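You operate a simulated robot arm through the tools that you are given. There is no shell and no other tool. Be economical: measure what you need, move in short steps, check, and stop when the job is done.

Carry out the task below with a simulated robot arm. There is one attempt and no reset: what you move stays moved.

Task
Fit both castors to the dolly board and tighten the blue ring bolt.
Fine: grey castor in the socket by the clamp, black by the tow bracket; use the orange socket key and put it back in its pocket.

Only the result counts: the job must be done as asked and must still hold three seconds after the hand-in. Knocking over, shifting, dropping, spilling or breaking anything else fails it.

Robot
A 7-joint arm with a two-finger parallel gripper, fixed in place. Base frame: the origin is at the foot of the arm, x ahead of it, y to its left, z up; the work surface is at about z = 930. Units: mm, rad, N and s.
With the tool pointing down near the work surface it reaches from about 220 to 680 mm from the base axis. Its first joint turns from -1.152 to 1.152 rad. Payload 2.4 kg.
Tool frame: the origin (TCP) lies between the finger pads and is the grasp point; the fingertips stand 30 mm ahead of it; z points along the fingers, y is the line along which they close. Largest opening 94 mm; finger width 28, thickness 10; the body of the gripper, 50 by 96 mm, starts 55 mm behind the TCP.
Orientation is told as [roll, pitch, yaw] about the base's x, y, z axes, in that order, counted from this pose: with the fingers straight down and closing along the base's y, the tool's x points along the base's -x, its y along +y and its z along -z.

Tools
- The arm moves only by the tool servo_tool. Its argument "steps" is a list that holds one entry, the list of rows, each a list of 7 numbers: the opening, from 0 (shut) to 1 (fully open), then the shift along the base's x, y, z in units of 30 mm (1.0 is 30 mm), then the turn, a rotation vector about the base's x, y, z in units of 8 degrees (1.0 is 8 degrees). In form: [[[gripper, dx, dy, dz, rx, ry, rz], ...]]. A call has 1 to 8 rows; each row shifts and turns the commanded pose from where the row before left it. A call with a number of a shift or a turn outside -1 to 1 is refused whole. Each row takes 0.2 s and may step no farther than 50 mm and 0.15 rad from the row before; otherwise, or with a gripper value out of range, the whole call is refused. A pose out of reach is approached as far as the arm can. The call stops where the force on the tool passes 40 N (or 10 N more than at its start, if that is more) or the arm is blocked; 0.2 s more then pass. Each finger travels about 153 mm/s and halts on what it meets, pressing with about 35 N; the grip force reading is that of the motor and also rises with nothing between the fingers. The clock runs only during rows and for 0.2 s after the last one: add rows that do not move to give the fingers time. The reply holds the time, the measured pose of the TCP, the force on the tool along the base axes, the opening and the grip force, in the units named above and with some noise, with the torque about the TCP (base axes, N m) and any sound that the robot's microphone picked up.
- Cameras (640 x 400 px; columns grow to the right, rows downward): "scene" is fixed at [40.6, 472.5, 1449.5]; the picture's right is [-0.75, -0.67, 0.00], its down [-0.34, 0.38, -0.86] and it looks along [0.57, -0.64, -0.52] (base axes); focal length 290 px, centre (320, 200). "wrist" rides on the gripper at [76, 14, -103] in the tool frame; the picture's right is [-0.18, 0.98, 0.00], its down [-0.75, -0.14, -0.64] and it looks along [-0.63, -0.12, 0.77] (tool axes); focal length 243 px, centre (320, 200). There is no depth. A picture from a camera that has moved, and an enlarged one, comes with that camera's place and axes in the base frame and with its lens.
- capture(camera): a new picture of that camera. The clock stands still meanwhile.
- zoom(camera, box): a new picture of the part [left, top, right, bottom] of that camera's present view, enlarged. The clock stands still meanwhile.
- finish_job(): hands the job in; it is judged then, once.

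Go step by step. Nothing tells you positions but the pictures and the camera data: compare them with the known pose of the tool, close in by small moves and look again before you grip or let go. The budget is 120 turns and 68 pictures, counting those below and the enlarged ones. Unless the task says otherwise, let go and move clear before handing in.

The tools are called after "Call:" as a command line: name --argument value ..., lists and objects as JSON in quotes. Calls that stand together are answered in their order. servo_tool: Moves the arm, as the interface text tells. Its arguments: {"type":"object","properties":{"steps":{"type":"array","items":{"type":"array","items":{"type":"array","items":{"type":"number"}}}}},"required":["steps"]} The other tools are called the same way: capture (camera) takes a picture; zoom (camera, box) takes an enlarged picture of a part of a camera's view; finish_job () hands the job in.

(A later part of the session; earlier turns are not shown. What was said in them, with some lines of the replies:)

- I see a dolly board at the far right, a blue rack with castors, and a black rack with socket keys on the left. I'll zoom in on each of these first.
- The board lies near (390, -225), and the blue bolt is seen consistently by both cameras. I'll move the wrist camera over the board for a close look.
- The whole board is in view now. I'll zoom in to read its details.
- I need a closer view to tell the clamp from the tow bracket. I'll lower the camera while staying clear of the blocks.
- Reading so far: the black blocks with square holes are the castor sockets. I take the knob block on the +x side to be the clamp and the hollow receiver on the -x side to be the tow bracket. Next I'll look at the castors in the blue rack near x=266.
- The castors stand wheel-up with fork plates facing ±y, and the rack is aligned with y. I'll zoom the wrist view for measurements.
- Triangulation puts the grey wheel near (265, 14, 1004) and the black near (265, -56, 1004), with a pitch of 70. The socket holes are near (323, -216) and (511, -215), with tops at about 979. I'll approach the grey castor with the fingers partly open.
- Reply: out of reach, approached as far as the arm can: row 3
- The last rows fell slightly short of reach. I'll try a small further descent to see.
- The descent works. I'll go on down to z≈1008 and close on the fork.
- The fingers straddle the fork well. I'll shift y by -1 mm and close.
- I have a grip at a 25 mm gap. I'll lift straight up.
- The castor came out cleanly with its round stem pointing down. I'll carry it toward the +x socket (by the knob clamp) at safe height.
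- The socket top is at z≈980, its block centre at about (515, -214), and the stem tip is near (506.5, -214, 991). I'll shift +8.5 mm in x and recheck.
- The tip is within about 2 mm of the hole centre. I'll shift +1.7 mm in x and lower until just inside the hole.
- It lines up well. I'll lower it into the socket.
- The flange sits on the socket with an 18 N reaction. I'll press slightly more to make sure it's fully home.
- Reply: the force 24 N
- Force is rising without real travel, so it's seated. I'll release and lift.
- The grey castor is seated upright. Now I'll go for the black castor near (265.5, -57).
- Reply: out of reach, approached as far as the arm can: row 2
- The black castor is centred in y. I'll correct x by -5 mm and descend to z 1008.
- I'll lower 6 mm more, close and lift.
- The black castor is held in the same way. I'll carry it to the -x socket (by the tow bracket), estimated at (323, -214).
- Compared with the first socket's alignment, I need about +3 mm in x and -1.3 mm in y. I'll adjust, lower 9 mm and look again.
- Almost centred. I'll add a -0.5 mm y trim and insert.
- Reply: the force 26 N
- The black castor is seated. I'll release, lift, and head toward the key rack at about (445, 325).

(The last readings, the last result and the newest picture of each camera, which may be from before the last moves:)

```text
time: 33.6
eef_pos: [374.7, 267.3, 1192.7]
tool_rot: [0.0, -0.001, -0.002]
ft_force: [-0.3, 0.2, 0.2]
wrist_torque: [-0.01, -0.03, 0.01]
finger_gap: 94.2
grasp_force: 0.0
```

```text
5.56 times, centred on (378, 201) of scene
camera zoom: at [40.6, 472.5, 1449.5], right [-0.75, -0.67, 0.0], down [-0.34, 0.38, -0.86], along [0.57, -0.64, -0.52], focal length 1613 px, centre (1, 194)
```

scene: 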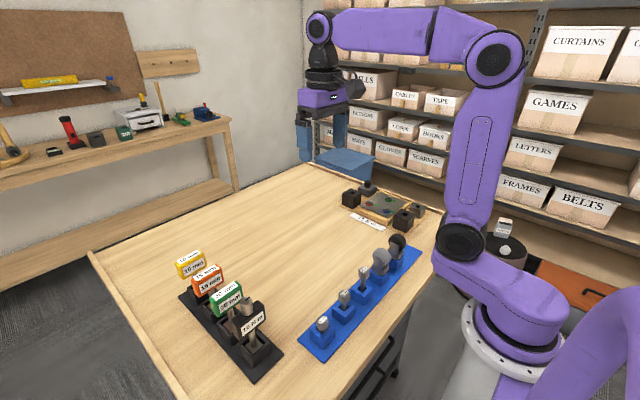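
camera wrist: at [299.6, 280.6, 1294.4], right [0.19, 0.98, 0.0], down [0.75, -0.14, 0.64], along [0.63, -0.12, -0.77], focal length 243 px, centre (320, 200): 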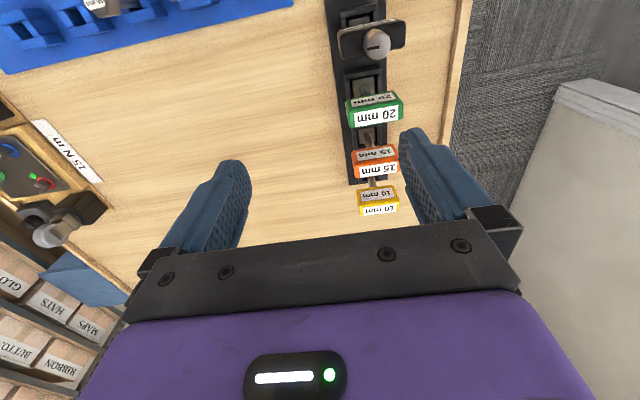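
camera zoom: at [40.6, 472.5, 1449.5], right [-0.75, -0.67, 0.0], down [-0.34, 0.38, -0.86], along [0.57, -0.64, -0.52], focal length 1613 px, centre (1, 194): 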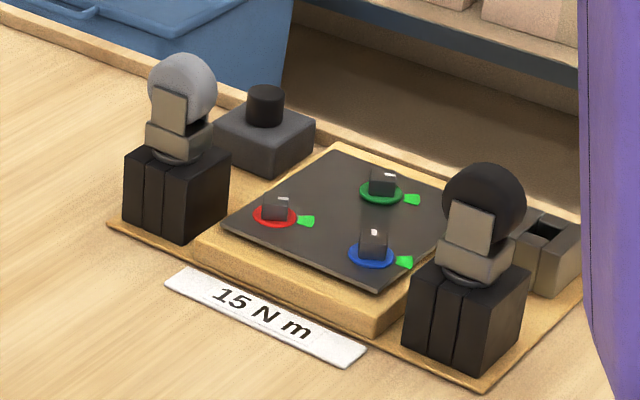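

Both castors are standing properly. Now I'll look closely at the key rack.

Call:
zoom --camera "wrist" --box '[320, 80, 440, 220]'

Call:
zoom --camera "scene" --box '[165, 240, 265, 340]'

```text
2.86 times, centred on (380, 150) of wrist
camera zoom: at [299.6, 280.6, 1294.4], right [0.19, 0.98, 0.0], down [0.75, -0.14, 0.64], along [0.63, -0.12, -0.77], focal length 693 px, centre (149, 343)
```

zoom: 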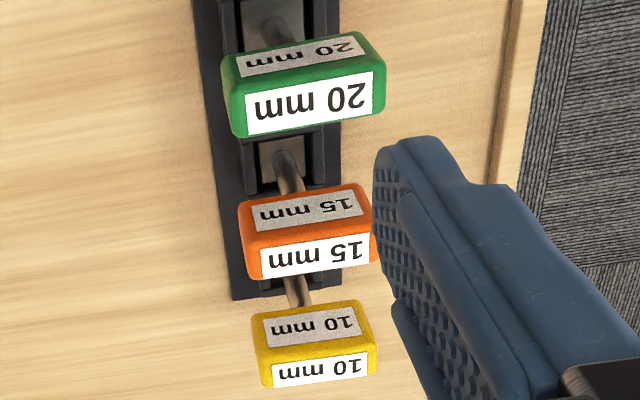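

```text
4.00 times, centred on (215, 290) of scene
camera zoom: at [40.6, 472.5, 1449.5], right [-0.75, -0.67, 0.0], down [-0.34, 0.38, -0.86], along [0.57, -0.64, -0.52], focal length 1162 px, centre (740, -160)
```

zoom: 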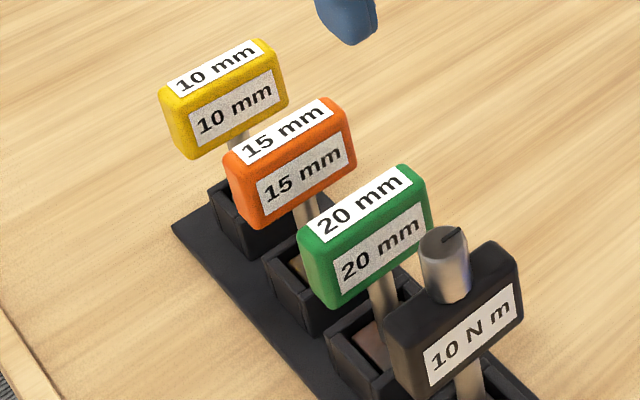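

The orange handle centre is near (464, 317, 1031), about 52 mm long in y and 20 mm thick in x, with its neighbours 65 mm away. Before I pick it, I'll check the blue bolt's orientation from here.

Call:
zoom --camera "scene" --box '[374, 198, 398, 216]'

```text
16.00 times, centred on (386, 207) of scene
camera zoom: at [40.6, 472.5, 1449.5], right [-0.75, -0.67, 0.0], down [-0.34, 0.38, -0.86], along [0.57, -0.64, -0.52], focal length 4646 px, centre (-736, 88)
```

zoom: 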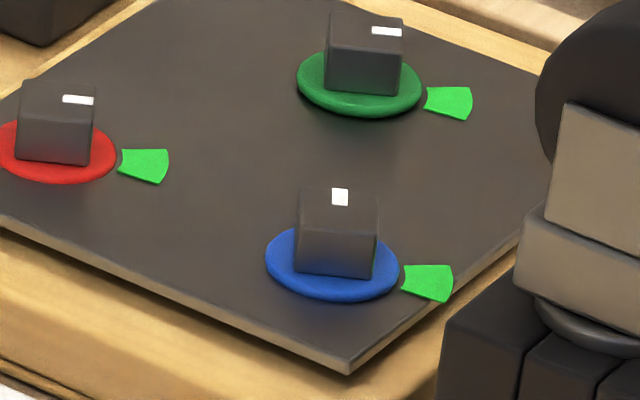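

Red and green have their white marks at the green wedges, while blue's mark is about 90° short, so it needs roughly a 90° clockwise turn. Now I'll approach the orange key.

Call:
servo_tool --steps '[[[0.85, 1, 0.55, -0.2, 0, 0, 0], [0.85, 1, 0.55, -0.2, 0, 0, 0], [0.85, 0.98, 0.55, -0.3, 0, 0, 0], [0.85, 0, 0, -1, 0, 0, 0], [0.85, 0, 0, -1, 0, 0, 0], [0.85, 0, 0, 0, 0, 0, 0]]]'

Call:
capture --camera "wrist"

```text
time: 35.0
eef_pos: [462.6, 315.2, 1110.5]
tool_rot: [-0.001, 0.0, 0.0]
ft_force: [-0.3, 0.2, 0.4]
wrist_torque: [0.0, -0.01, -0.01]
finger_gap: 80.0
grasp_force: 0.1
```

```text
24 pictures are left
camera wrist: at [388.4, 328.4, 1212.7], right [0.18, 0.98, 0.0], down [0.75, -0.14, 0.64], along [0.63, -0.12, -0.77], focal length 243 px, centre (320, 200)
```

wrist: 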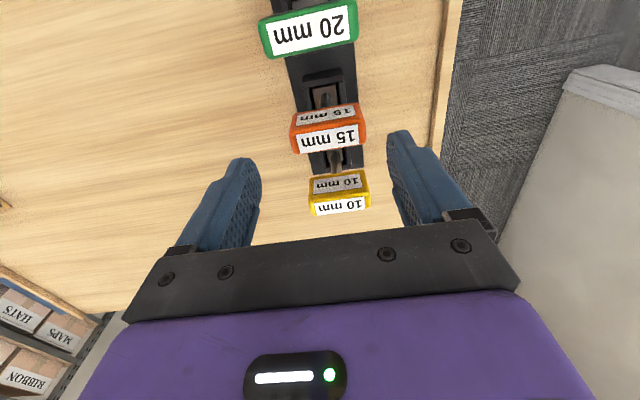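

The handle centre looks to be about +2.5 in x and +4 in y from the TCP. I'll shift and descend.

Call:
servo_tool --steps '[[[0.85, 0.08, 0.14, -0.8, 0, 0, 0], [0.85, 0, 0, -0.8, 0, 0, 0], [0.85, 0, 0, -0.5, 0, 0, 0], [0.85, 0, 0, -0.4, 0, 0, 0], [0.85, 0, 0, 0, 0, 0, 0]]]'

Call:
zoom --camera "wrist" --box '[200, 60, 440, 260]'

```text
time: 36.2
eef_pos: [465.6, 318.0, 1036.6]
tool_rot: [0.0, 0.0, -0.002]
ft_force: [0.1, -0.1, 1.1]
wrist_torque: [0.01, 0.01, -0.01]
finger_gap: 79.9
grasp_force: 0.0
```

```text
2.00 times, centred on (320, 160) of wrist
camera zoom: at [390.7, 332.3, 1138.3], right [0.19, 0.98, 0.0], down [0.75, -0.14, 0.64], along [0.63, -0.12, -0.77], focal length 485 px, centre (320, 280)
```

zoom: 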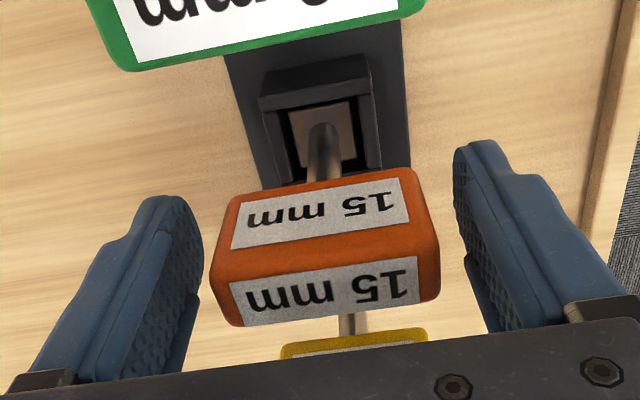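

Well centred. I'll make a small trim, close on the handle ends and lift a little.

Call:
servo_tool --steps '[[[0.85, 0.03, 0.03, -0.1, 0, 0, 0], [0.3, 0, 0, 0, 0, 0, 0], [0.3, 0, 0, 0, 0, 0, 0], [0.3, 0, 0, 0, 0, 0, 0]]]'

Call:
servo_tool --steps '[[[0.3, 0, 0, 0.3, 0, 0, 0], [0.3, 0, 0, 0.7, 0, 0, 0], [0.3, 0, 0, 1, 0, 0, 0], [0.3, 0, 0, 1, 0, 0, 0], [0.3, 0, 0, 1, 0, 0, 0], [0.3, 0, 0, 0, 0, 0, 0]]]'

Call:
zoom --camera "scene" --box '[165, 190, 285, 310]'

```text
time: 37.2
eef_pos: [466.4, 319.0, 1033.8]
tool_rot: [-0.001, 0.0, 0.001]
ft_force: [-1.1, 0.2, 0.8]
wrist_torque: [-0.05, 0.06, 0.02]
finger_gap: 59.0
grasp_force: 26.1
```

```text
time: 38.6
eef_pos: [467.2, 319.9, 1154.3]
tool_rot: [0.001, -0.001, 0.0]
ft_force: [0.2, -0.2, -3.0]
wrist_torque: [0.02, 0.01, 0.02]
finger_gap: 58.9
grasp_force: 34.6
```

```text
3.33 times, centred on (225, 250) of scene
camera zoom: at [40.7, 472.6, 1449.5], right [-0.75, -0.67, 0.0], down [-0.34, 0.38, -0.86], along [0.57, -0.64, -0.52], focal length 968 px, centre (637, 33)
```

zoom: 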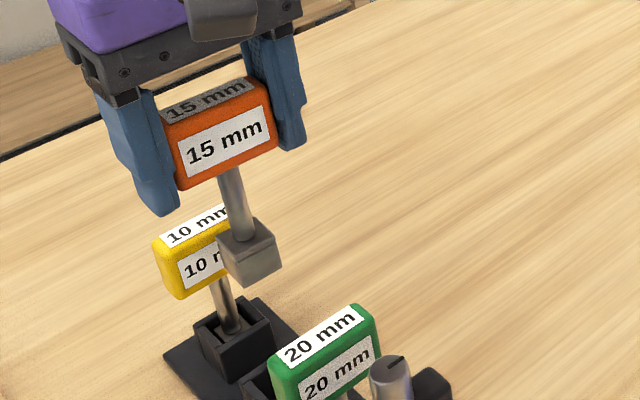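

The key is free, with the handle square in the grip and the socket block pointing down. I'll carry it over to the board area.

Call:
servo_tool --steps '[[[0.3, -0.08, -1, 0, 0, 0, 0], [0.3, -0.08, -1, 0, 0, 0, 0], [0.3, -0.08, -1, 0, 0, 0, 0], [0.3, -0.08, -1, 0, 0, 0, 0], [0.3, -0.08, -1, 0, 0, 0, 0], [0.3, -0.08, -1, 0, 0, 0, 0], [0.3, -0.08, -1, 0, 0, 0, 0], [0.3, -0.08, -1, 0, 0, 0, 0]]]'

Call:
servo_tool --steps '[[[0.3, -0.08, -1, 0, 0, 0, 0], [0.3, -0.08, -1, 0, 0, 0, 0], [0.3, -0.08, -1, 0, 0, 0, 0], [0.3, -0.08, -1, 0, 0, 0, 0], [0.3, -0.08, -1, 0, 0, 0, 0], [0.3, -0.08, -1, 0, 0, 0, 0], [0.3, -0.08, -1, 0, 0, 0, 0], [0.3, -0.08, -1, 0, 0, 0, 0]]]'

Call:
servo_tool --steps '[[[0.3, 0, -1, 0, 0, 0, 0], [0.3, 0, -1, -0.5, 0, 0, 0], [0.3, 0, 0, -1, 0, 0, 0], [0.3, 0, 0, 0, 0, 0, 0]]]'

Call:
zoom --camera "wrist" --box '[240, 0, 400, 120]'

```text
time: 40.4
eef_pos: [446.7, 78.4, 1152.7]
tool_rot: [0.001, 0.0, 0.0]
ft_force: [0.1, 0.6, -2.5]
wrist_torque: [0.03, 0.03, 0.0]
finger_gap: 59.0
grasp_force: 35.4
```

```text
time: 42.2
eef_pos: [427.0, -161.4, 1151.8]
tool_rot: [0.001, 0.0, -0.001]
ft_force: [0.3, 0.0, -2.8]
wrist_torque: [0.02, 0.03, 0.02]
finger_gap: 59.1
grasp_force: 34.9
```

```text
time: 43.2
eef_pos: [427.4, -219.9, 1107.4]
tool_rot: [0.0, 0.0, 0.0]
ft_force: [-1.0, 0.1, -2.2]
wrist_torque: [-0.02, -0.03, 0.0]
finger_gap: 58.9
grasp_force: 35.2
```

```text
3.33 times, centred on (320, 60) of wrist
camera zoom: at [352.8, -206.5, 1209.4], right [0.18, 0.98, 0.0], down [0.75, -0.14, 0.64], along [0.63, -0.12, -0.77], focal length 809 px, centre (320, 667)
```

zoom: 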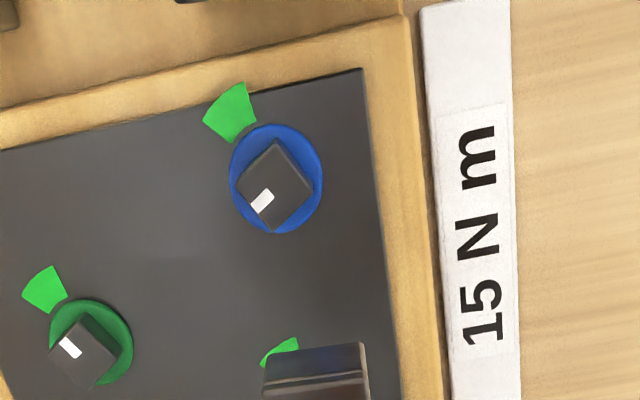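

From overhead, the blue bolt axis is about (388.5, -224.7) with its head top near z 970. The square head is turned about +29°, the mark is at azimuth ≈ -61° and the wedge at ≈ -152°. I'll rotate the key +29° and move above the bolt.

Call:
servo_tool --steps '[[[0.3, -0.33, -0.0375, 0, 0, 0, 0.906], [0.3, -0.33, -0.0375, 0, 0, 0, 0.906], [0.3, -0.33, -0.0375, 0, 0, 0, 0.906], [0.3, -0.33, -0.0375, 0, 0, 0, 0.906], [0.3, 0, 0, -0.5, 0, 0, 0], [0.3, 0, 0, 0, 0, 0, 0]]]'

Call:
zoom --camera "scene" --box '[366, 182, 402, 218]'

Call:
capture --camera "wrist"

```text
time: 44.6
eef_pos: [388.9, -225.0, 1093.1]
tool_rot: [0.0, 0.0, 0.504]
ft_force: [-0.8, 0.1, -1.6]
wrist_torque: [-0.02, 0.02, 0.02]
finger_gap: 59.1
grasp_force: 34.7
```

```text
11.11 times, centred on (384, 200) of scene
camera zoom: at [40.7, 472.5, 1449.5], right [-0.75, -0.67, 0.0], down [-0.34, 0.38, -0.86], along [0.57, -0.64, -0.52], focal length 3226 px, centre (-391, 200)
```

zoom: 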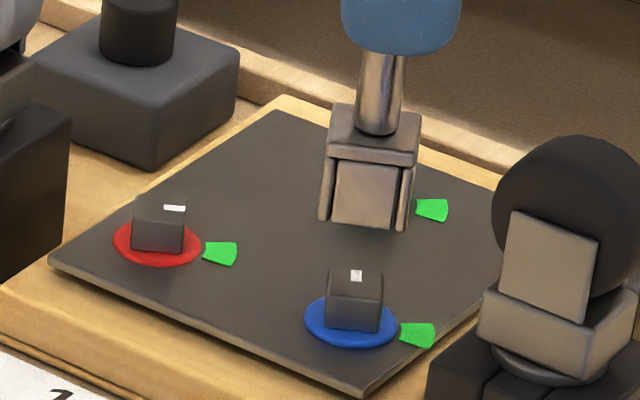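

```text
19 pictures are left
camera wrist: at [316.3, -250.0, 1195.1], right [-0.32, 0.95, 0.0], down [0.73, 0.24, 0.64], along [0.61, 0.2, -0.77], focal length 243 px, centre (320, 200)
```

wrist: 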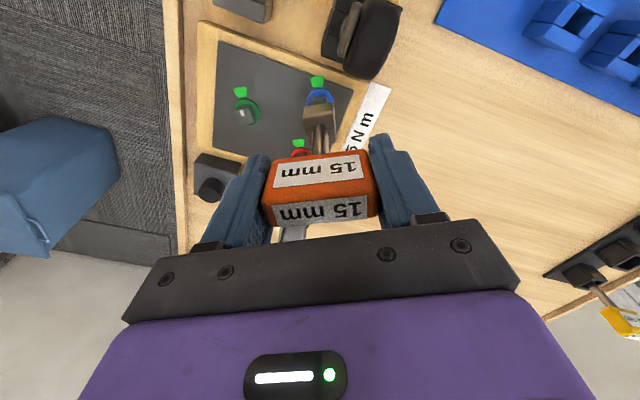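

The key orientation matches the head in the scene view. I'll take one wrist zoom to check the cross direction.

Call:
zoom --camera "wrist" --box '[280, 70, 360, 150]'

```text
5.00 times, centred on (320, 110) of wrist
camera zoom: at [316.3, -250.0, 1195.1], right [-0.32, 0.95, 0.0], down [0.73, 0.24, 0.64], along [0.61, 0.2, -0.77], focal length 1213 px, centre (320, 650)
```

zoom: 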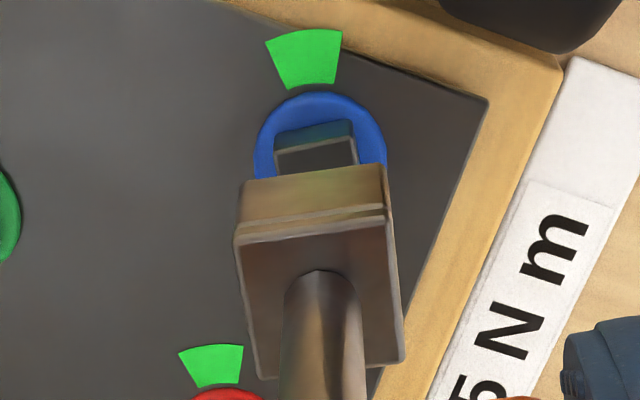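

Key and head agree to within about 1 mm and 1°. I'll descend gently, watching the force.

Call:
servo_tool --steps '[[[0.3, 0, -0.01, -0.4, 0, 0, 0], [0.3, 0, 0, -0.3, 0, 0, 0], [0.3, 0, 0, -0.1, 0, 0, 0], [0.3, 0, 0, -0.1, 0, 0, 0], [0.3, 0, 0, -0.1, 0, 0, 0], [0.3, 0, 0, 0, 0, 0, 0]]]'

Call:
zoom --camera "scene" --box '[372, 188, 402, 218]'

```text
time: 46.0
eef_pos: [388.0, -225.9, 1063.0]
tool_rot: [0.001, -0.001, 0.506]
ft_force: [-1.6, -0.8, -1.5]
wrist_torque: [-0.06, 0.09, 0.0]
finger_gap: 59.1
grasp_force: 35.2
```

```text
13.33 times, centred on (387, 203) of scene
camera zoom: at [40.6, 472.5, 1449.5], right [-0.75, -0.67, 0.0], down [-0.34, 0.38, -0.86], along [0.57, -0.64, -0.52], focal length 3872 px, centre (-573, 160)
```

zoom: 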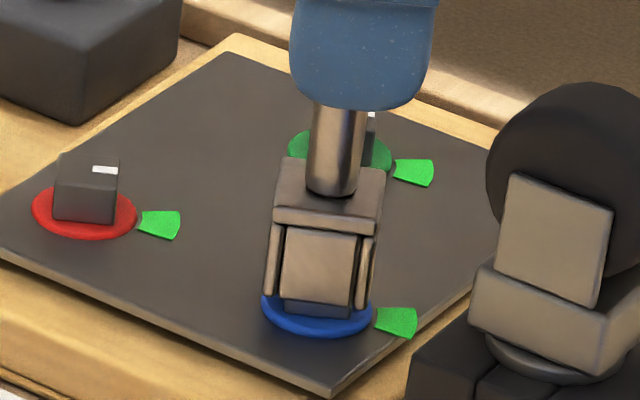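

It appears to be sliding over the head without contact force. I'll continue down.

Call:
servo_tool --steps '[[[0.3, 0, 0, -0.1, 0, 0, 0], [0.3, 0, 0, -0.1, 0, 0, 0], [0.3, 0, 0, -0.1, 0, 0, 0], [0.3, 0, 0, 0, 0, 0, 0]]]'

```text
time: 47.0
eef_pos: [388.5, -224.0, 1052.8]
tool_rot: [0.002, -0.002, 0.507]
ft_force: [-1.3, -0.5, -1.3]
wrist_torque: [-0.01, 0.06, 0.02]
finger_gap: 58.9
grasp_force: 35.5
```

Call:
servo_tool --steps '[[[0.3, 0, 0, -0.07, 0, 0, 0], [0.3, 0, 0, -0.07, 0, 0, 0], [0.3, 0, 0, 0, 0, 0, 0]]]'

Call:
zoom --camera "scene" --box '[372, 188, 402, 218]'

```text
time: 47.8
eef_pos: [388.9, -224.5, 1050.8]
tool_rot: [-0.003, -0.002, 0.505]
ft_force: [-4.1, 2.3, 27.6]
wrist_torque: [0.03, 0.18, 0.08]
finger_gap: 59.2
grasp_force: 34.8
```

```text
13.33 times, centred on (387, 203) of scene
camera zoom: at [40.1, 472.8, 1449.4], right [-0.75, -0.67, 0.0], down [-0.34, 0.38, -0.86], along [0.57, -0.64, -0.52], focal length 3872 px, centre (-573, 160)
```

zoom: 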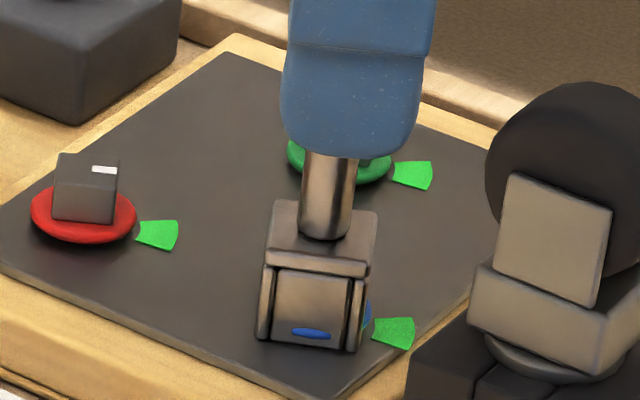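

The key is fully down on the ring. I'll relieve the pressure and turn clockwise 16° to read the torque.

Call:
servo_tool --steps '[[[0.3, 0, 0, 0.07, 0, 0, 0], [0.3, 0, 0, 0, 0, 0, -0.5], [0.3, 0, 0, 0, 0, 0, -0.5], [0.3, 0, 0, 0, 0, 0, -0.5], [0.3, 0, 0, 0, 0, 0, -0.5], [0.3, 0, 0, 0, 0, 0, 0]]]'

```text
time: 49.2
eef_pos: [387.8, -225.4, 1052.4]
tool_rot: [-0.001, 0.0, 0.227]
ft_force: [2.0, 1.6, 5.3]
wrist_torque: [0.05, -0.24, 0.01]
finger_gap: 58.5
grasp_force: 35.3
```

Little resistance so far. I'll continue turning.

Call:
servo_tool --steps '[[[0.3, 0, 0, 0, 0, 0, -0.8], [0.3, 0, 0, 0, 0, 0, -0.8], [0.3, 0, 0, 0, 0, 0, -0.8], [0.3, 0, 0, 0, 0, 0, -0.8], [0.3, 0, 0, 0, 0, 0, -0.8], [0.3, 0, 0, 0, 0, 0, -0.8], [0.3, 0, 0, 0, 0, 0, 0]]]'

Call:
zoom --camera "scene" --box '[362, 170, 412, 220]'

```text
time: 50.8
eef_pos: [387.1, -224.9, 1052.1]
tool_rot: [-0.001, 0.002, -0.448]
ft_force: [-2.3, -0.2, -1.8]
wrist_torque: [-0.08, 0.25, 0.01]
finger_gap: 58.8
grasp_force: 34.9
```

```text
8.00 times, centred on (387, 195) of scene
camera zoom: at [40.6, 472.5, 1449.5], right [-0.75, -0.67, 0.0], down [-0.34, 0.38, -0.86], along [0.57, -0.64, -0.52], focal length 2323 px, centre (-216, 240)
```

zoom: 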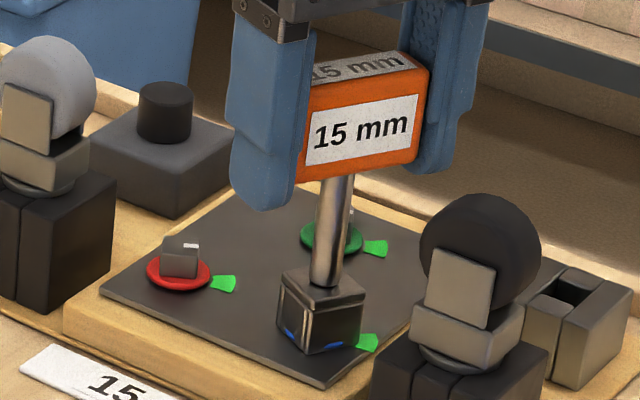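

The key turns with the gripper, 55° so far. I'll continue in smaller steps and monitor the torque.

Call:
servo_tool --steps '[[[0.3, 0, 0, 0, 0, 0, -0.7], [0.3, 0, 0, 0, 0, 0, -0.7], [0.3, 0, 0, 0, 0, 0, -0.7], [0.3, 0, 0, 0, 0, 0, -0.7], [0.3, 0, 0, 0, 0, 0, -0.4], [0.3, 0, 0, 0, 0, 0, 0]]]'

```text
time: 52.2
eef_pos: [387.6, -225.2, 1051.4]
tool_rot: [-0.002, 0.001, -0.892]
ft_force: [-6.3, 1.2, 1.3]
wrist_torque: [0.07, 0.53, 0.04]
finger_gap: 58.9
grasp_force: 35.1
```

Call:
servo_tool --steps '[[[0.3, 0, 0, 0, 0, 0, -0.5], [0.3, 0, 0, 0, 0, 0, -0.4], [0.3, 0, 0, 0, 0, 0, 0]]]'

```text
time: 53.0
eef_pos: [388.6, -225.2, 1051.5]
tool_rot: [0.001, 0.0, -1.018]
ft_force: [-4.8, 1.2, 1.5]
wrist_torque: [0.12, 0.46, 0.07]
finger_gap: 58.8
grasp_force: 34.6
```

Call:
servo_tool --steps '[[[0.3, 0, 0, 0, 0, 0, -0.3], [0.3, 0, 0, 0, 0, 0, -0.25], [0.3, 0, 0, 0, 0, 0, 0]]]'

```text
time: 53.8
eef_pos: [388.6, -225.3, 1051.8]
tool_rot: [0.0, -0.001, -1.094]
ft_force: [-4.9, 2.1, -1.4]
wrist_torque: [0.21, 0.37, 0.02]
finger_gap: 58.7
grasp_force: 35.2
```

At 92° total there is no torque stop or click. I'll lift the key off to check the mark against the wedge.

Call:
servo_tool --steps '[[[0.3, 0, 0, 0.3, 0, 0, 0], [0.3, 0, 0, 0.5, 0, 0, 0], [0.3, 0, 0, 0.8, 0, 0, 0], [0.3, 0, 0, 0, 0, 0, 0]]]'

Call:
zoom --camera "scene" --box '[368, 190, 404, 217]'

```text
time: 54.8
eef_pos: [388.5, -225.7, 1100.4]
tool_rot: [0.003, 0.0, -1.094]
ft_force: [0.9, -1.2, -2.3]
wrist_torque: [0.0, -0.02, 0.0]
finger_gap: 58.7
grasp_force: 35.0
```

```text
14.81 times, centred on (386, 204) of scene
camera zoom: at [40.7, 472.5, 1449.5], right [-0.75, -0.67, 0.0], down [-0.34, 0.38, -0.86], along [0.57, -0.64, -0.52], focal length 4302 px, centre (-658, 148)
```

zoom: 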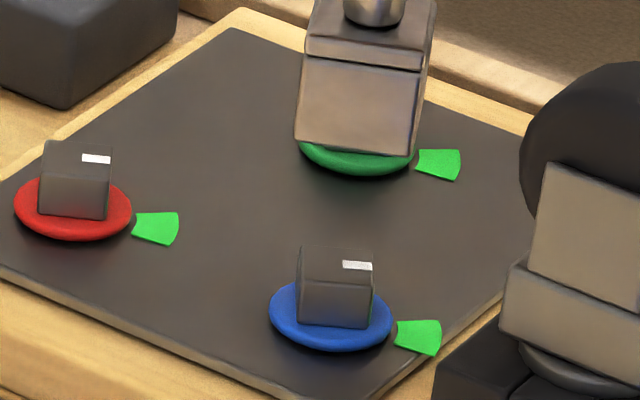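

The bolt turned and its mark now points to the wedge like red and green. I'll swing back to yaw 0 and verify from overhead.

Call:
servo_tool --steps '[[[0.3, 0, 0, 0.2, 0, 0, 0.98], [0.3, 0, 0, 0, 0, 0, 0.98], [0.3, 0.2, 0, 0, 0, 0, 0.98], [0.3, 0.2, 0, 0, 0, 0, 0.98], [0.3, 0.2, 0, 0, 0, 0, 0.98], [0.3, 0.25, 0.05, 0, 0, 0, 0.98], [0.3, 0.25, 0.05, 0, 0, 0, 0.98], [0.3, 0.2, 0.05, 0, 0, 0, 0.976]]]'

Call:
zoom --camera "wrist" --box '[240, 0, 400, 120]'

```text
time: 56.6
eef_pos: [427.9, -220.8, 1106.0]
tool_rot: [0.0, 0.0, 0.004]
ft_force: [0.6, -0.1, -2.1]
wrist_torque: [0.0, -0.01, -0.01]
finger_gap: 58.8
grasp_force: 35.3
```

```text
3.33 times, centred on (320, 60) of wrist
camera zoom: at [352.7, -207.1, 1207.9], right [0.18, 0.98, 0.0], down [0.75, -0.14, 0.64], along [0.63, -0.12, -0.77], focal length 809 px, centre (320, 667)
```

zoom: 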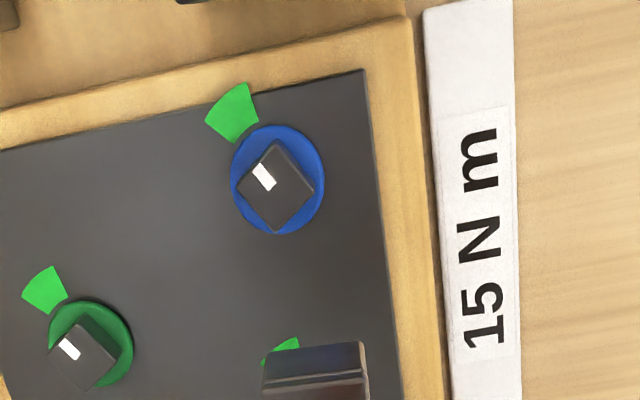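

The mark now lines up with the wedge, 90° on from before. I'll return the key to its pocket at (466.7, 319.2).

Call:
servo_tool --steps '[[[0.3, 0, 0, 0.8, 0, 0, 0], [0.3, 0, 0, 0.8, 0, 0, 0], [0.3, 0.08, 1, 0, 0, 0, 0], [0.3, 0.08, 1, 0, 0, 0, 0], [0.3, 0.08, 1, 0, 0, 0, 0], [0.3, 0.08, 1, 0, 0, 0, 0], [0.3, 0.08, 1, 0, 0, 0, 0], [0.3, 0.08, 1, 0, 0, 0, 0]]]'

Call:
servo_tool --steps '[[[0.3, 0.08, 1, 0, 0, 0, 0], [0.3, 0.08, 1, 0, 0, 0, 0], [0.3, 0.08, 1, 0, 0, 0, 0], [0.3, 0.08, 1, 0, 0, 0, 0], [0.3, 0.08, 1, 0, 0, 0, 0], [0.3, 0.08, 1, 0, 0, 0, 0], [0.3, 0.08, 1, 0, 0, 0, 0], [0.3, 0.08, 1, 0, 0, 0, 0]]]'

Call:
servo_tool --steps '[[[0.3, 0.08, 1, 0, 0, 0, 0], [0.3, 0.08, 1, 0, 0, 0, 0], [0.3, 0.08, 0.9, 0, 0, 0, 0], [0.3, 0, 0, 0, 0, 0, 0]]]'

```text
time: 58.4
eef_pos: [440.6, -39.8, 1155.1]
tool_rot: [-0.001, 0.0, 0.001]
ft_force: [0.9, 0.1, -2.2]
wrist_torque: [0.0, 0.01, -0.04]
finger_gap: 58.8
grasp_force: 34.8
```

```text
time: 60.2
eef_pos: [460.5, 200.0, 1153.9]
tool_rot: [0.0, -0.001, 0.0]
ft_force: [0.5, -0.3, -1.4]
wrist_torque: [0.01, 0.02, -0.02]
finger_gap: 58.8
grasp_force: 34.9
```

```text
time: 61.2
eef_pos: [467.4, 287.9, 1153.2]
tool_rot: [-0.001, -0.001, 0.003]
ft_force: [-0.5, 0.5, -1.2]
wrist_torque: [0.03, -0.02, 0.0]
finger_gap: 58.7
grasp_force: 34.8
```

Call:
servo_tool --steps '[[[0.3, -0.01, 0.52, 0, 0, 0, 0], [0.3, -0.01, 0.52, 0, 0, 0, 0], [0.3, 0, 0, -0.8, 0, 0, 0], [0.3, 0, 0, -0.8, 0, 0, 0], [0.3, 0, 0, -0.8, 0, 0, 0], [0.3, 0, 0, 0, 0, 0, 0], [0.3, 0, 0, 0, 0, 0, 0]]]'

Call:
zoom --camera "scene" --box '[190, 250, 260, 320]'

Call:
zoom --camera "wrist" --box '[260, 60, 380, 160]'

```text
time: 62.8
eef_pos: [467.4, 317.6, 1081.3]
tool_rot: [-0.001, -0.001, -0.001]
ft_force: [0.1, -0.2, -2.2]
wrist_torque: [0.0, 0.0, 0.0]
finger_gap: 58.8
grasp_force: 35.4
```

```text
5.71 times, centred on (225, 285) of scene
camera zoom: at [40.7, 472.6, 1449.5], right [-0.75, -0.67, 0.0], down [-0.34, 0.38, -0.86], along [0.57, -0.64, -0.52], focal length 1659 px, centre (863, -286)
```

zoom: 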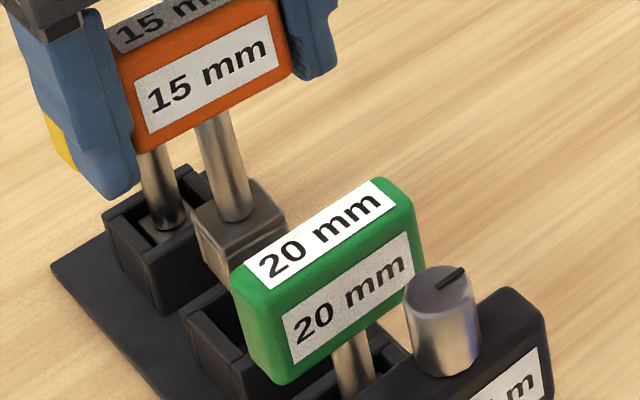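

```text
4.00 times, centred on (320, 110) of wrist
camera zoom: at [393.0, 331.4, 1183.7], right [0.18, 0.98, 0.0], down [0.75, -0.14, 0.64], along [0.63, -0.12, -0.77], focal length 970 px, centre (320, 560)
```

zoom: 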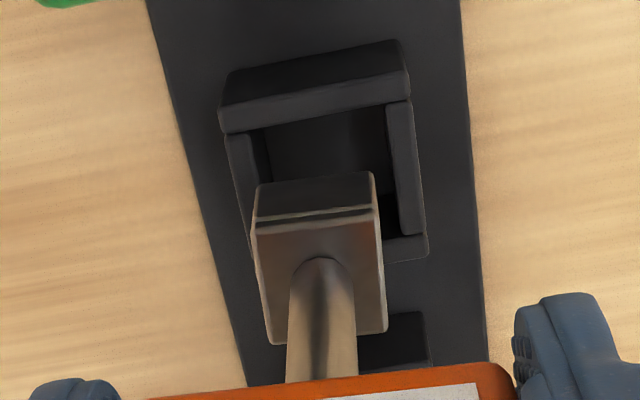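

The key needs about +1.5 mm in y, consistent with the recorded grasp position. I'll adjust and lower it into the pocket.

Call:
servo_tool --steps '[[[0.3, -0.02, 0.05, 0, 0, 0, 0], [0.3, 0, 0, -0.4, 0, 0, 0], [0.3, 0, 0, -0.4, 0, 0, 0], [0.3, 0, 0, -0.4, 0, 0, 0], [0.3, 0, 0, -0.2, 0, 0, 0], [0.3, 0, 0, -0.1, 0, 0, 0], [0.3, 0, 0, 0, 0, 0, 0]]]'

```text
time: 64.4
eef_pos: [467.7, 319.8, 1038.9]
tool_rot: [0.004, -0.003, 0.002]
ft_force: [-3.9, 5.7, 29.6]
wrist_torque: [0.21, -0.09, 0.04]
finger_gap: 57.9
grasp_force: 35.4
```

There's contact 5 mm above the expected height. I'll look before going further.

Call:
zoom --camera "wrist" --box '[240, 60, 400, 200]'

Call:
zoom --camera "scene" --box '[190, 250, 260, 320]'

```text
2.86 times, centred on (320, 130) of wrist
camera zoom: at [392.1, 333.8, 1140.7], right [0.18, 0.98, 0.0], down [0.75, -0.14, 0.64], along [0.63, -0.11, -0.76], focal length 693 px, centre (320, 400)
```

zoom: 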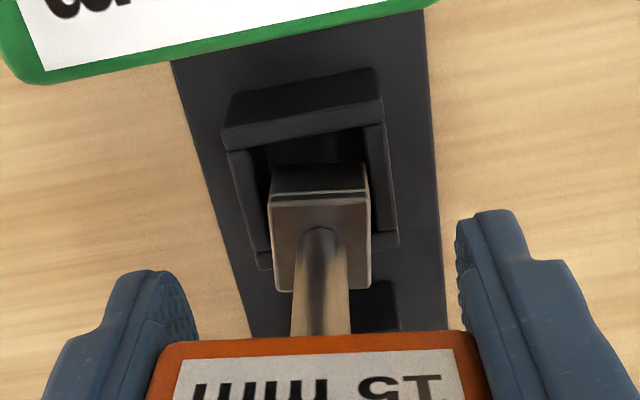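

```text
5.71 times, centred on (225, 285) of scene
camera zoom: at [40.0, 472.4, 1449.6], right [-0.75, -0.67, 0.0], down [-0.34, 0.38, -0.86], along [0.57, -0.64, -0.52], focal length 1659 px, centre (863, -286)
```

zoom: 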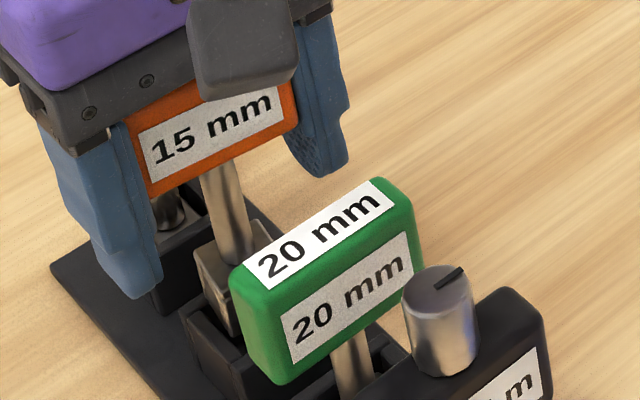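

The key caught on the +x wall top and slid up about 20 mm in the grip. The pocket centre is really about 4 mm toward -x and 1 mm toward -y. I'll raise slightly, shift, and look again.

Call:
servo_tool --steps '[[[0.3, 0, 0, 0.2, 0, 0, 0], [0.3, -0.14, -0.04, 0, 0, 0, 0], [0.3, 0, 0, 0, 0, 0, 0]]]'

Call:
zoom --camera "wrist" --box '[270, 70, 370, 170]'

```text
time: 65.2
eef_pos: [463.4, 317.2, 1042.1]
tool_rot: [0.0, 0.002, -0.001]
ft_force: [-0.4, -0.4, -1.8]
wrist_torque: [0.01, 0.02, -0.02]
finger_gap: 57.7
grasp_force: 35.2
```

```text
4.00 times, centred on (320, 120) of wrist
camera zoom: at [388.4, 331.3, 1144.5], right [0.18, 0.98, 0.0], down [0.75, -0.14, 0.64], along [0.63, -0.12, -0.77], focal length 970 px, centre (320, 520)
```

zoom: 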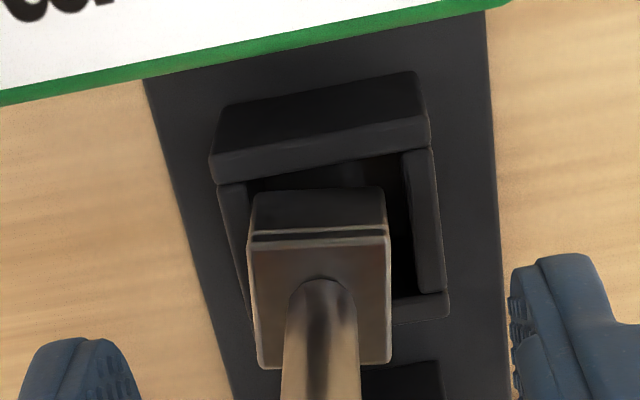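

The block now sits over the opening but has yawed about 5° in the grip, and it needs about +1.3 mm in y. I'll correct both and go down gently.

Call:
servo_tool --steps '[[[0.3, 0, 0.043, 0, 0, 0, 0.6], [0.3, 0, 0, -0.1, 0, 0, 0], [0.3, 0, 0, -0.1, 0, 0, 0], [0.3, 0, 0, -0.1, 0, 0, 0], [0.3, 0, 0, -0.1, 0, 0, 0], [0.3, 0, 0, 0, 0, 0, 0]]]'

```text
time: 66.6
eef_pos: [461.9, 318.9, 1030.3]
tool_rot: [0.0, 0.001, 0.084]
ft_force: [0.4, -0.1, -2.4]
wrist_torque: [-0.01, -0.02, -0.01]
finger_gap: 57.6
grasp_force: 35.2
```

It's now inside the pocket with no contact. I'll continue down.

Call:
servo_tool --steps '[[[0.3, 0, 0, -0.12, 0, 0, 0], [0.3, 0, 0, -0.12, 0, 0, 0], [0.3, 0, 0, -0.1, 0, 0, 0], [0.3, 0, 0, -0.1, 0, 0, 0], [0.3, 0, 0, 0, 0, 0, 0]]]'

Call:
zoom --camera "wrist" --box '[240, 60, 400, 200]'

```text
time: 67.8
eef_pos: [462.0, 318.7, 1017.7]
tool_rot: [0.0, -0.001, 0.084]
ft_force: [1.0, -0.6, -2.5]
wrist_torque: [0.02, 0.01, -0.01]
finger_gap: 57.6
grasp_force: 35.0
```

```text
2.86 times, centred on (320, 130) of wrist
camera zoom: at [387.1, 326.1, 1119.6], right [0.1, 0.99, 0.0], down [0.76, -0.08, 0.64], along [0.64, -0.06, -0.77], focal length 693 px, centre (320, 400)
```

zoom: 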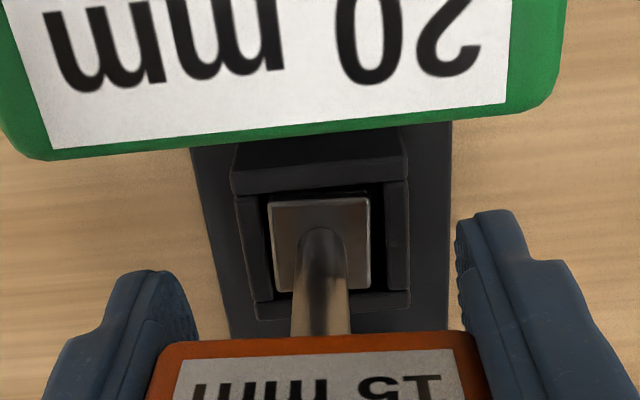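

The block sits nicely within the pocket walls. I'll go the last few millimetres to the floor.

Call:
servo_tool --steps '[[[0.3, 0, 0, -0.08, 0, 0, 0], [0.3, 0, 0, -0.08, 0, 0, 0], [0.3, 0, 0, 0, 0, 0, 0]]]'

```text
time: 68.6
eef_pos: [461.7, 317.9, 1012.8]
tool_rot: [0.0, -0.001, 0.085]
ft_force: [-0.7, 0.1, -2.4]
wrist_torque: [0.0, 0.0, 0.0]
finger_gap: 57.6
grasp_force: 34.8
```

Call:
servo_tool --steps '[[[0.3, 0, 0, -0.07, 0, 0, 0], [0.3, 0, 0, -0.07, 0, 0, 0], [0.3, 0, 0, 0, 0, 0, 0]]]'

```text
time: 69.4
eef_pos: [462.8, 319.6, 1008.2]
tool_rot: [0.0, 0.0, 0.083]
ft_force: [-0.5, -1.3, 6.2]
wrist_torque: [-0.16, 0.18, 0.02]
finger_gap: 57.5
grasp_force: 34.2
```

The key is touching the floor (6 N). I'll release and rise straight up.

Call:
servo_tool --steps '[[[0.85, 0, 0, 0, 0, 0, 0], [0.85, 0, 0, 0, 0, 0, 0], [0.85, 0, 0, 0.4, 0, 0, 0], [0.85, 0, 0, 0.8, 0, 0, 0], [0.85, 0, 0, 1, 0, 0, 0], [0.85, 0, 0, 1, 0, 0, 0], [0.85, 0, 0, 1, 0, 0, 0], [0.85, 0, 0, 0, 0, 0, 0]]]'

Call:
zoom --camera "scene" --box '[165, 225, 285, 345]'

Call:
zoom --camera "scene" --box '[320, 165, 435, 237]'

```text
time: 71.2
eef_pos: [461.7, 319.7, 1133.7]
tool_rot: [0.0, 0.0, 0.086]
ft_force: [0.0, 0.1, -0.1]
wrist_torque: [-0.03, 0.01, -0.02]
finger_gap: 80.2
grasp_force: 0.1
```

```text
3.33 times, centred on (225, 285) of scene
camera zoom: at [40.6, 472.5, 1449.5], right [-0.75, -0.67, 0.0], down [-0.34, 0.38, -0.86], along [0.57, -0.64, -0.52], focal length 968 px, centre (637, -83)
```

zoom: 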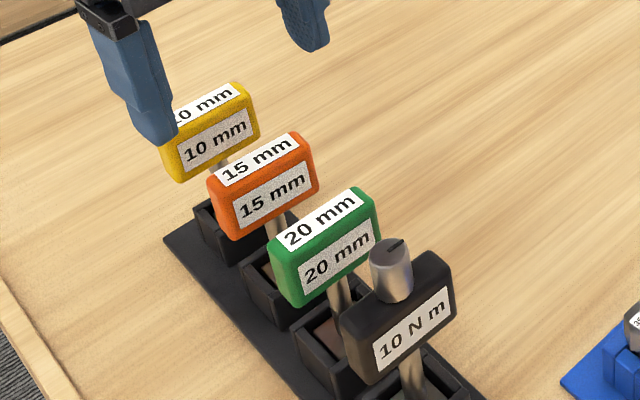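

```text
5.56 times, centred on (378, 201) of scene
camera zoom: at [40.6, 472.5, 1449.5], right [-0.75, -0.67, 0.0], down [-0.34, 0.38, -0.86], along [0.57, -0.64, -0.52], focal length 1613 px, centre (1, 194)
```

zoom: 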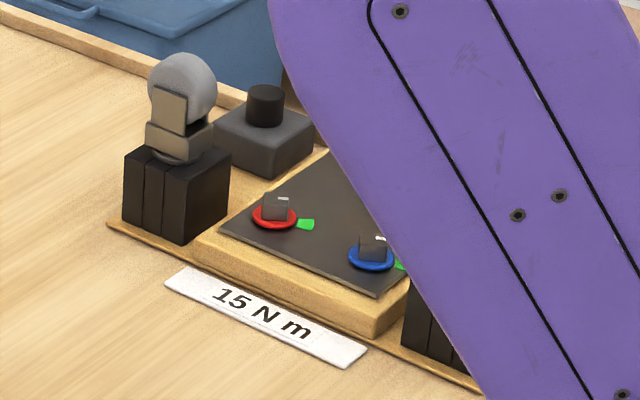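

The orange key stands upright in its pocket, and the gripper is clear. Both castors are seated and the blue mark is at its wedge, so I'm handing in.

Call:
finish_job

```text
The job is handed in.
```

I handed the job in with both castors seated, the blue ring bolt turned and the orange key back in its pocket, but two points rest on my own judgement.

- **Which socket is which:** nothing on the board is labelled. I took the block with the black knob as the clamp and the hollow block as the tow bracket, so grey went beside the knob and black beside the hollow block. If I read those the wrong way round, the castors are swapped.
- **Bolt tightness:** I turned the blue bolt about 90° clockwise until its white mark lined up with the green wedge, as on the red and green bolts. I felt no rise in torque and heard no click, so the mark is my only evidence that it is tight. I did not confirm the 15 N m shown on the label.

While I was putting the orange key back, it caught on the pocket wall and slid in the grip. I realigned it, and it now stands upright in its pocket.
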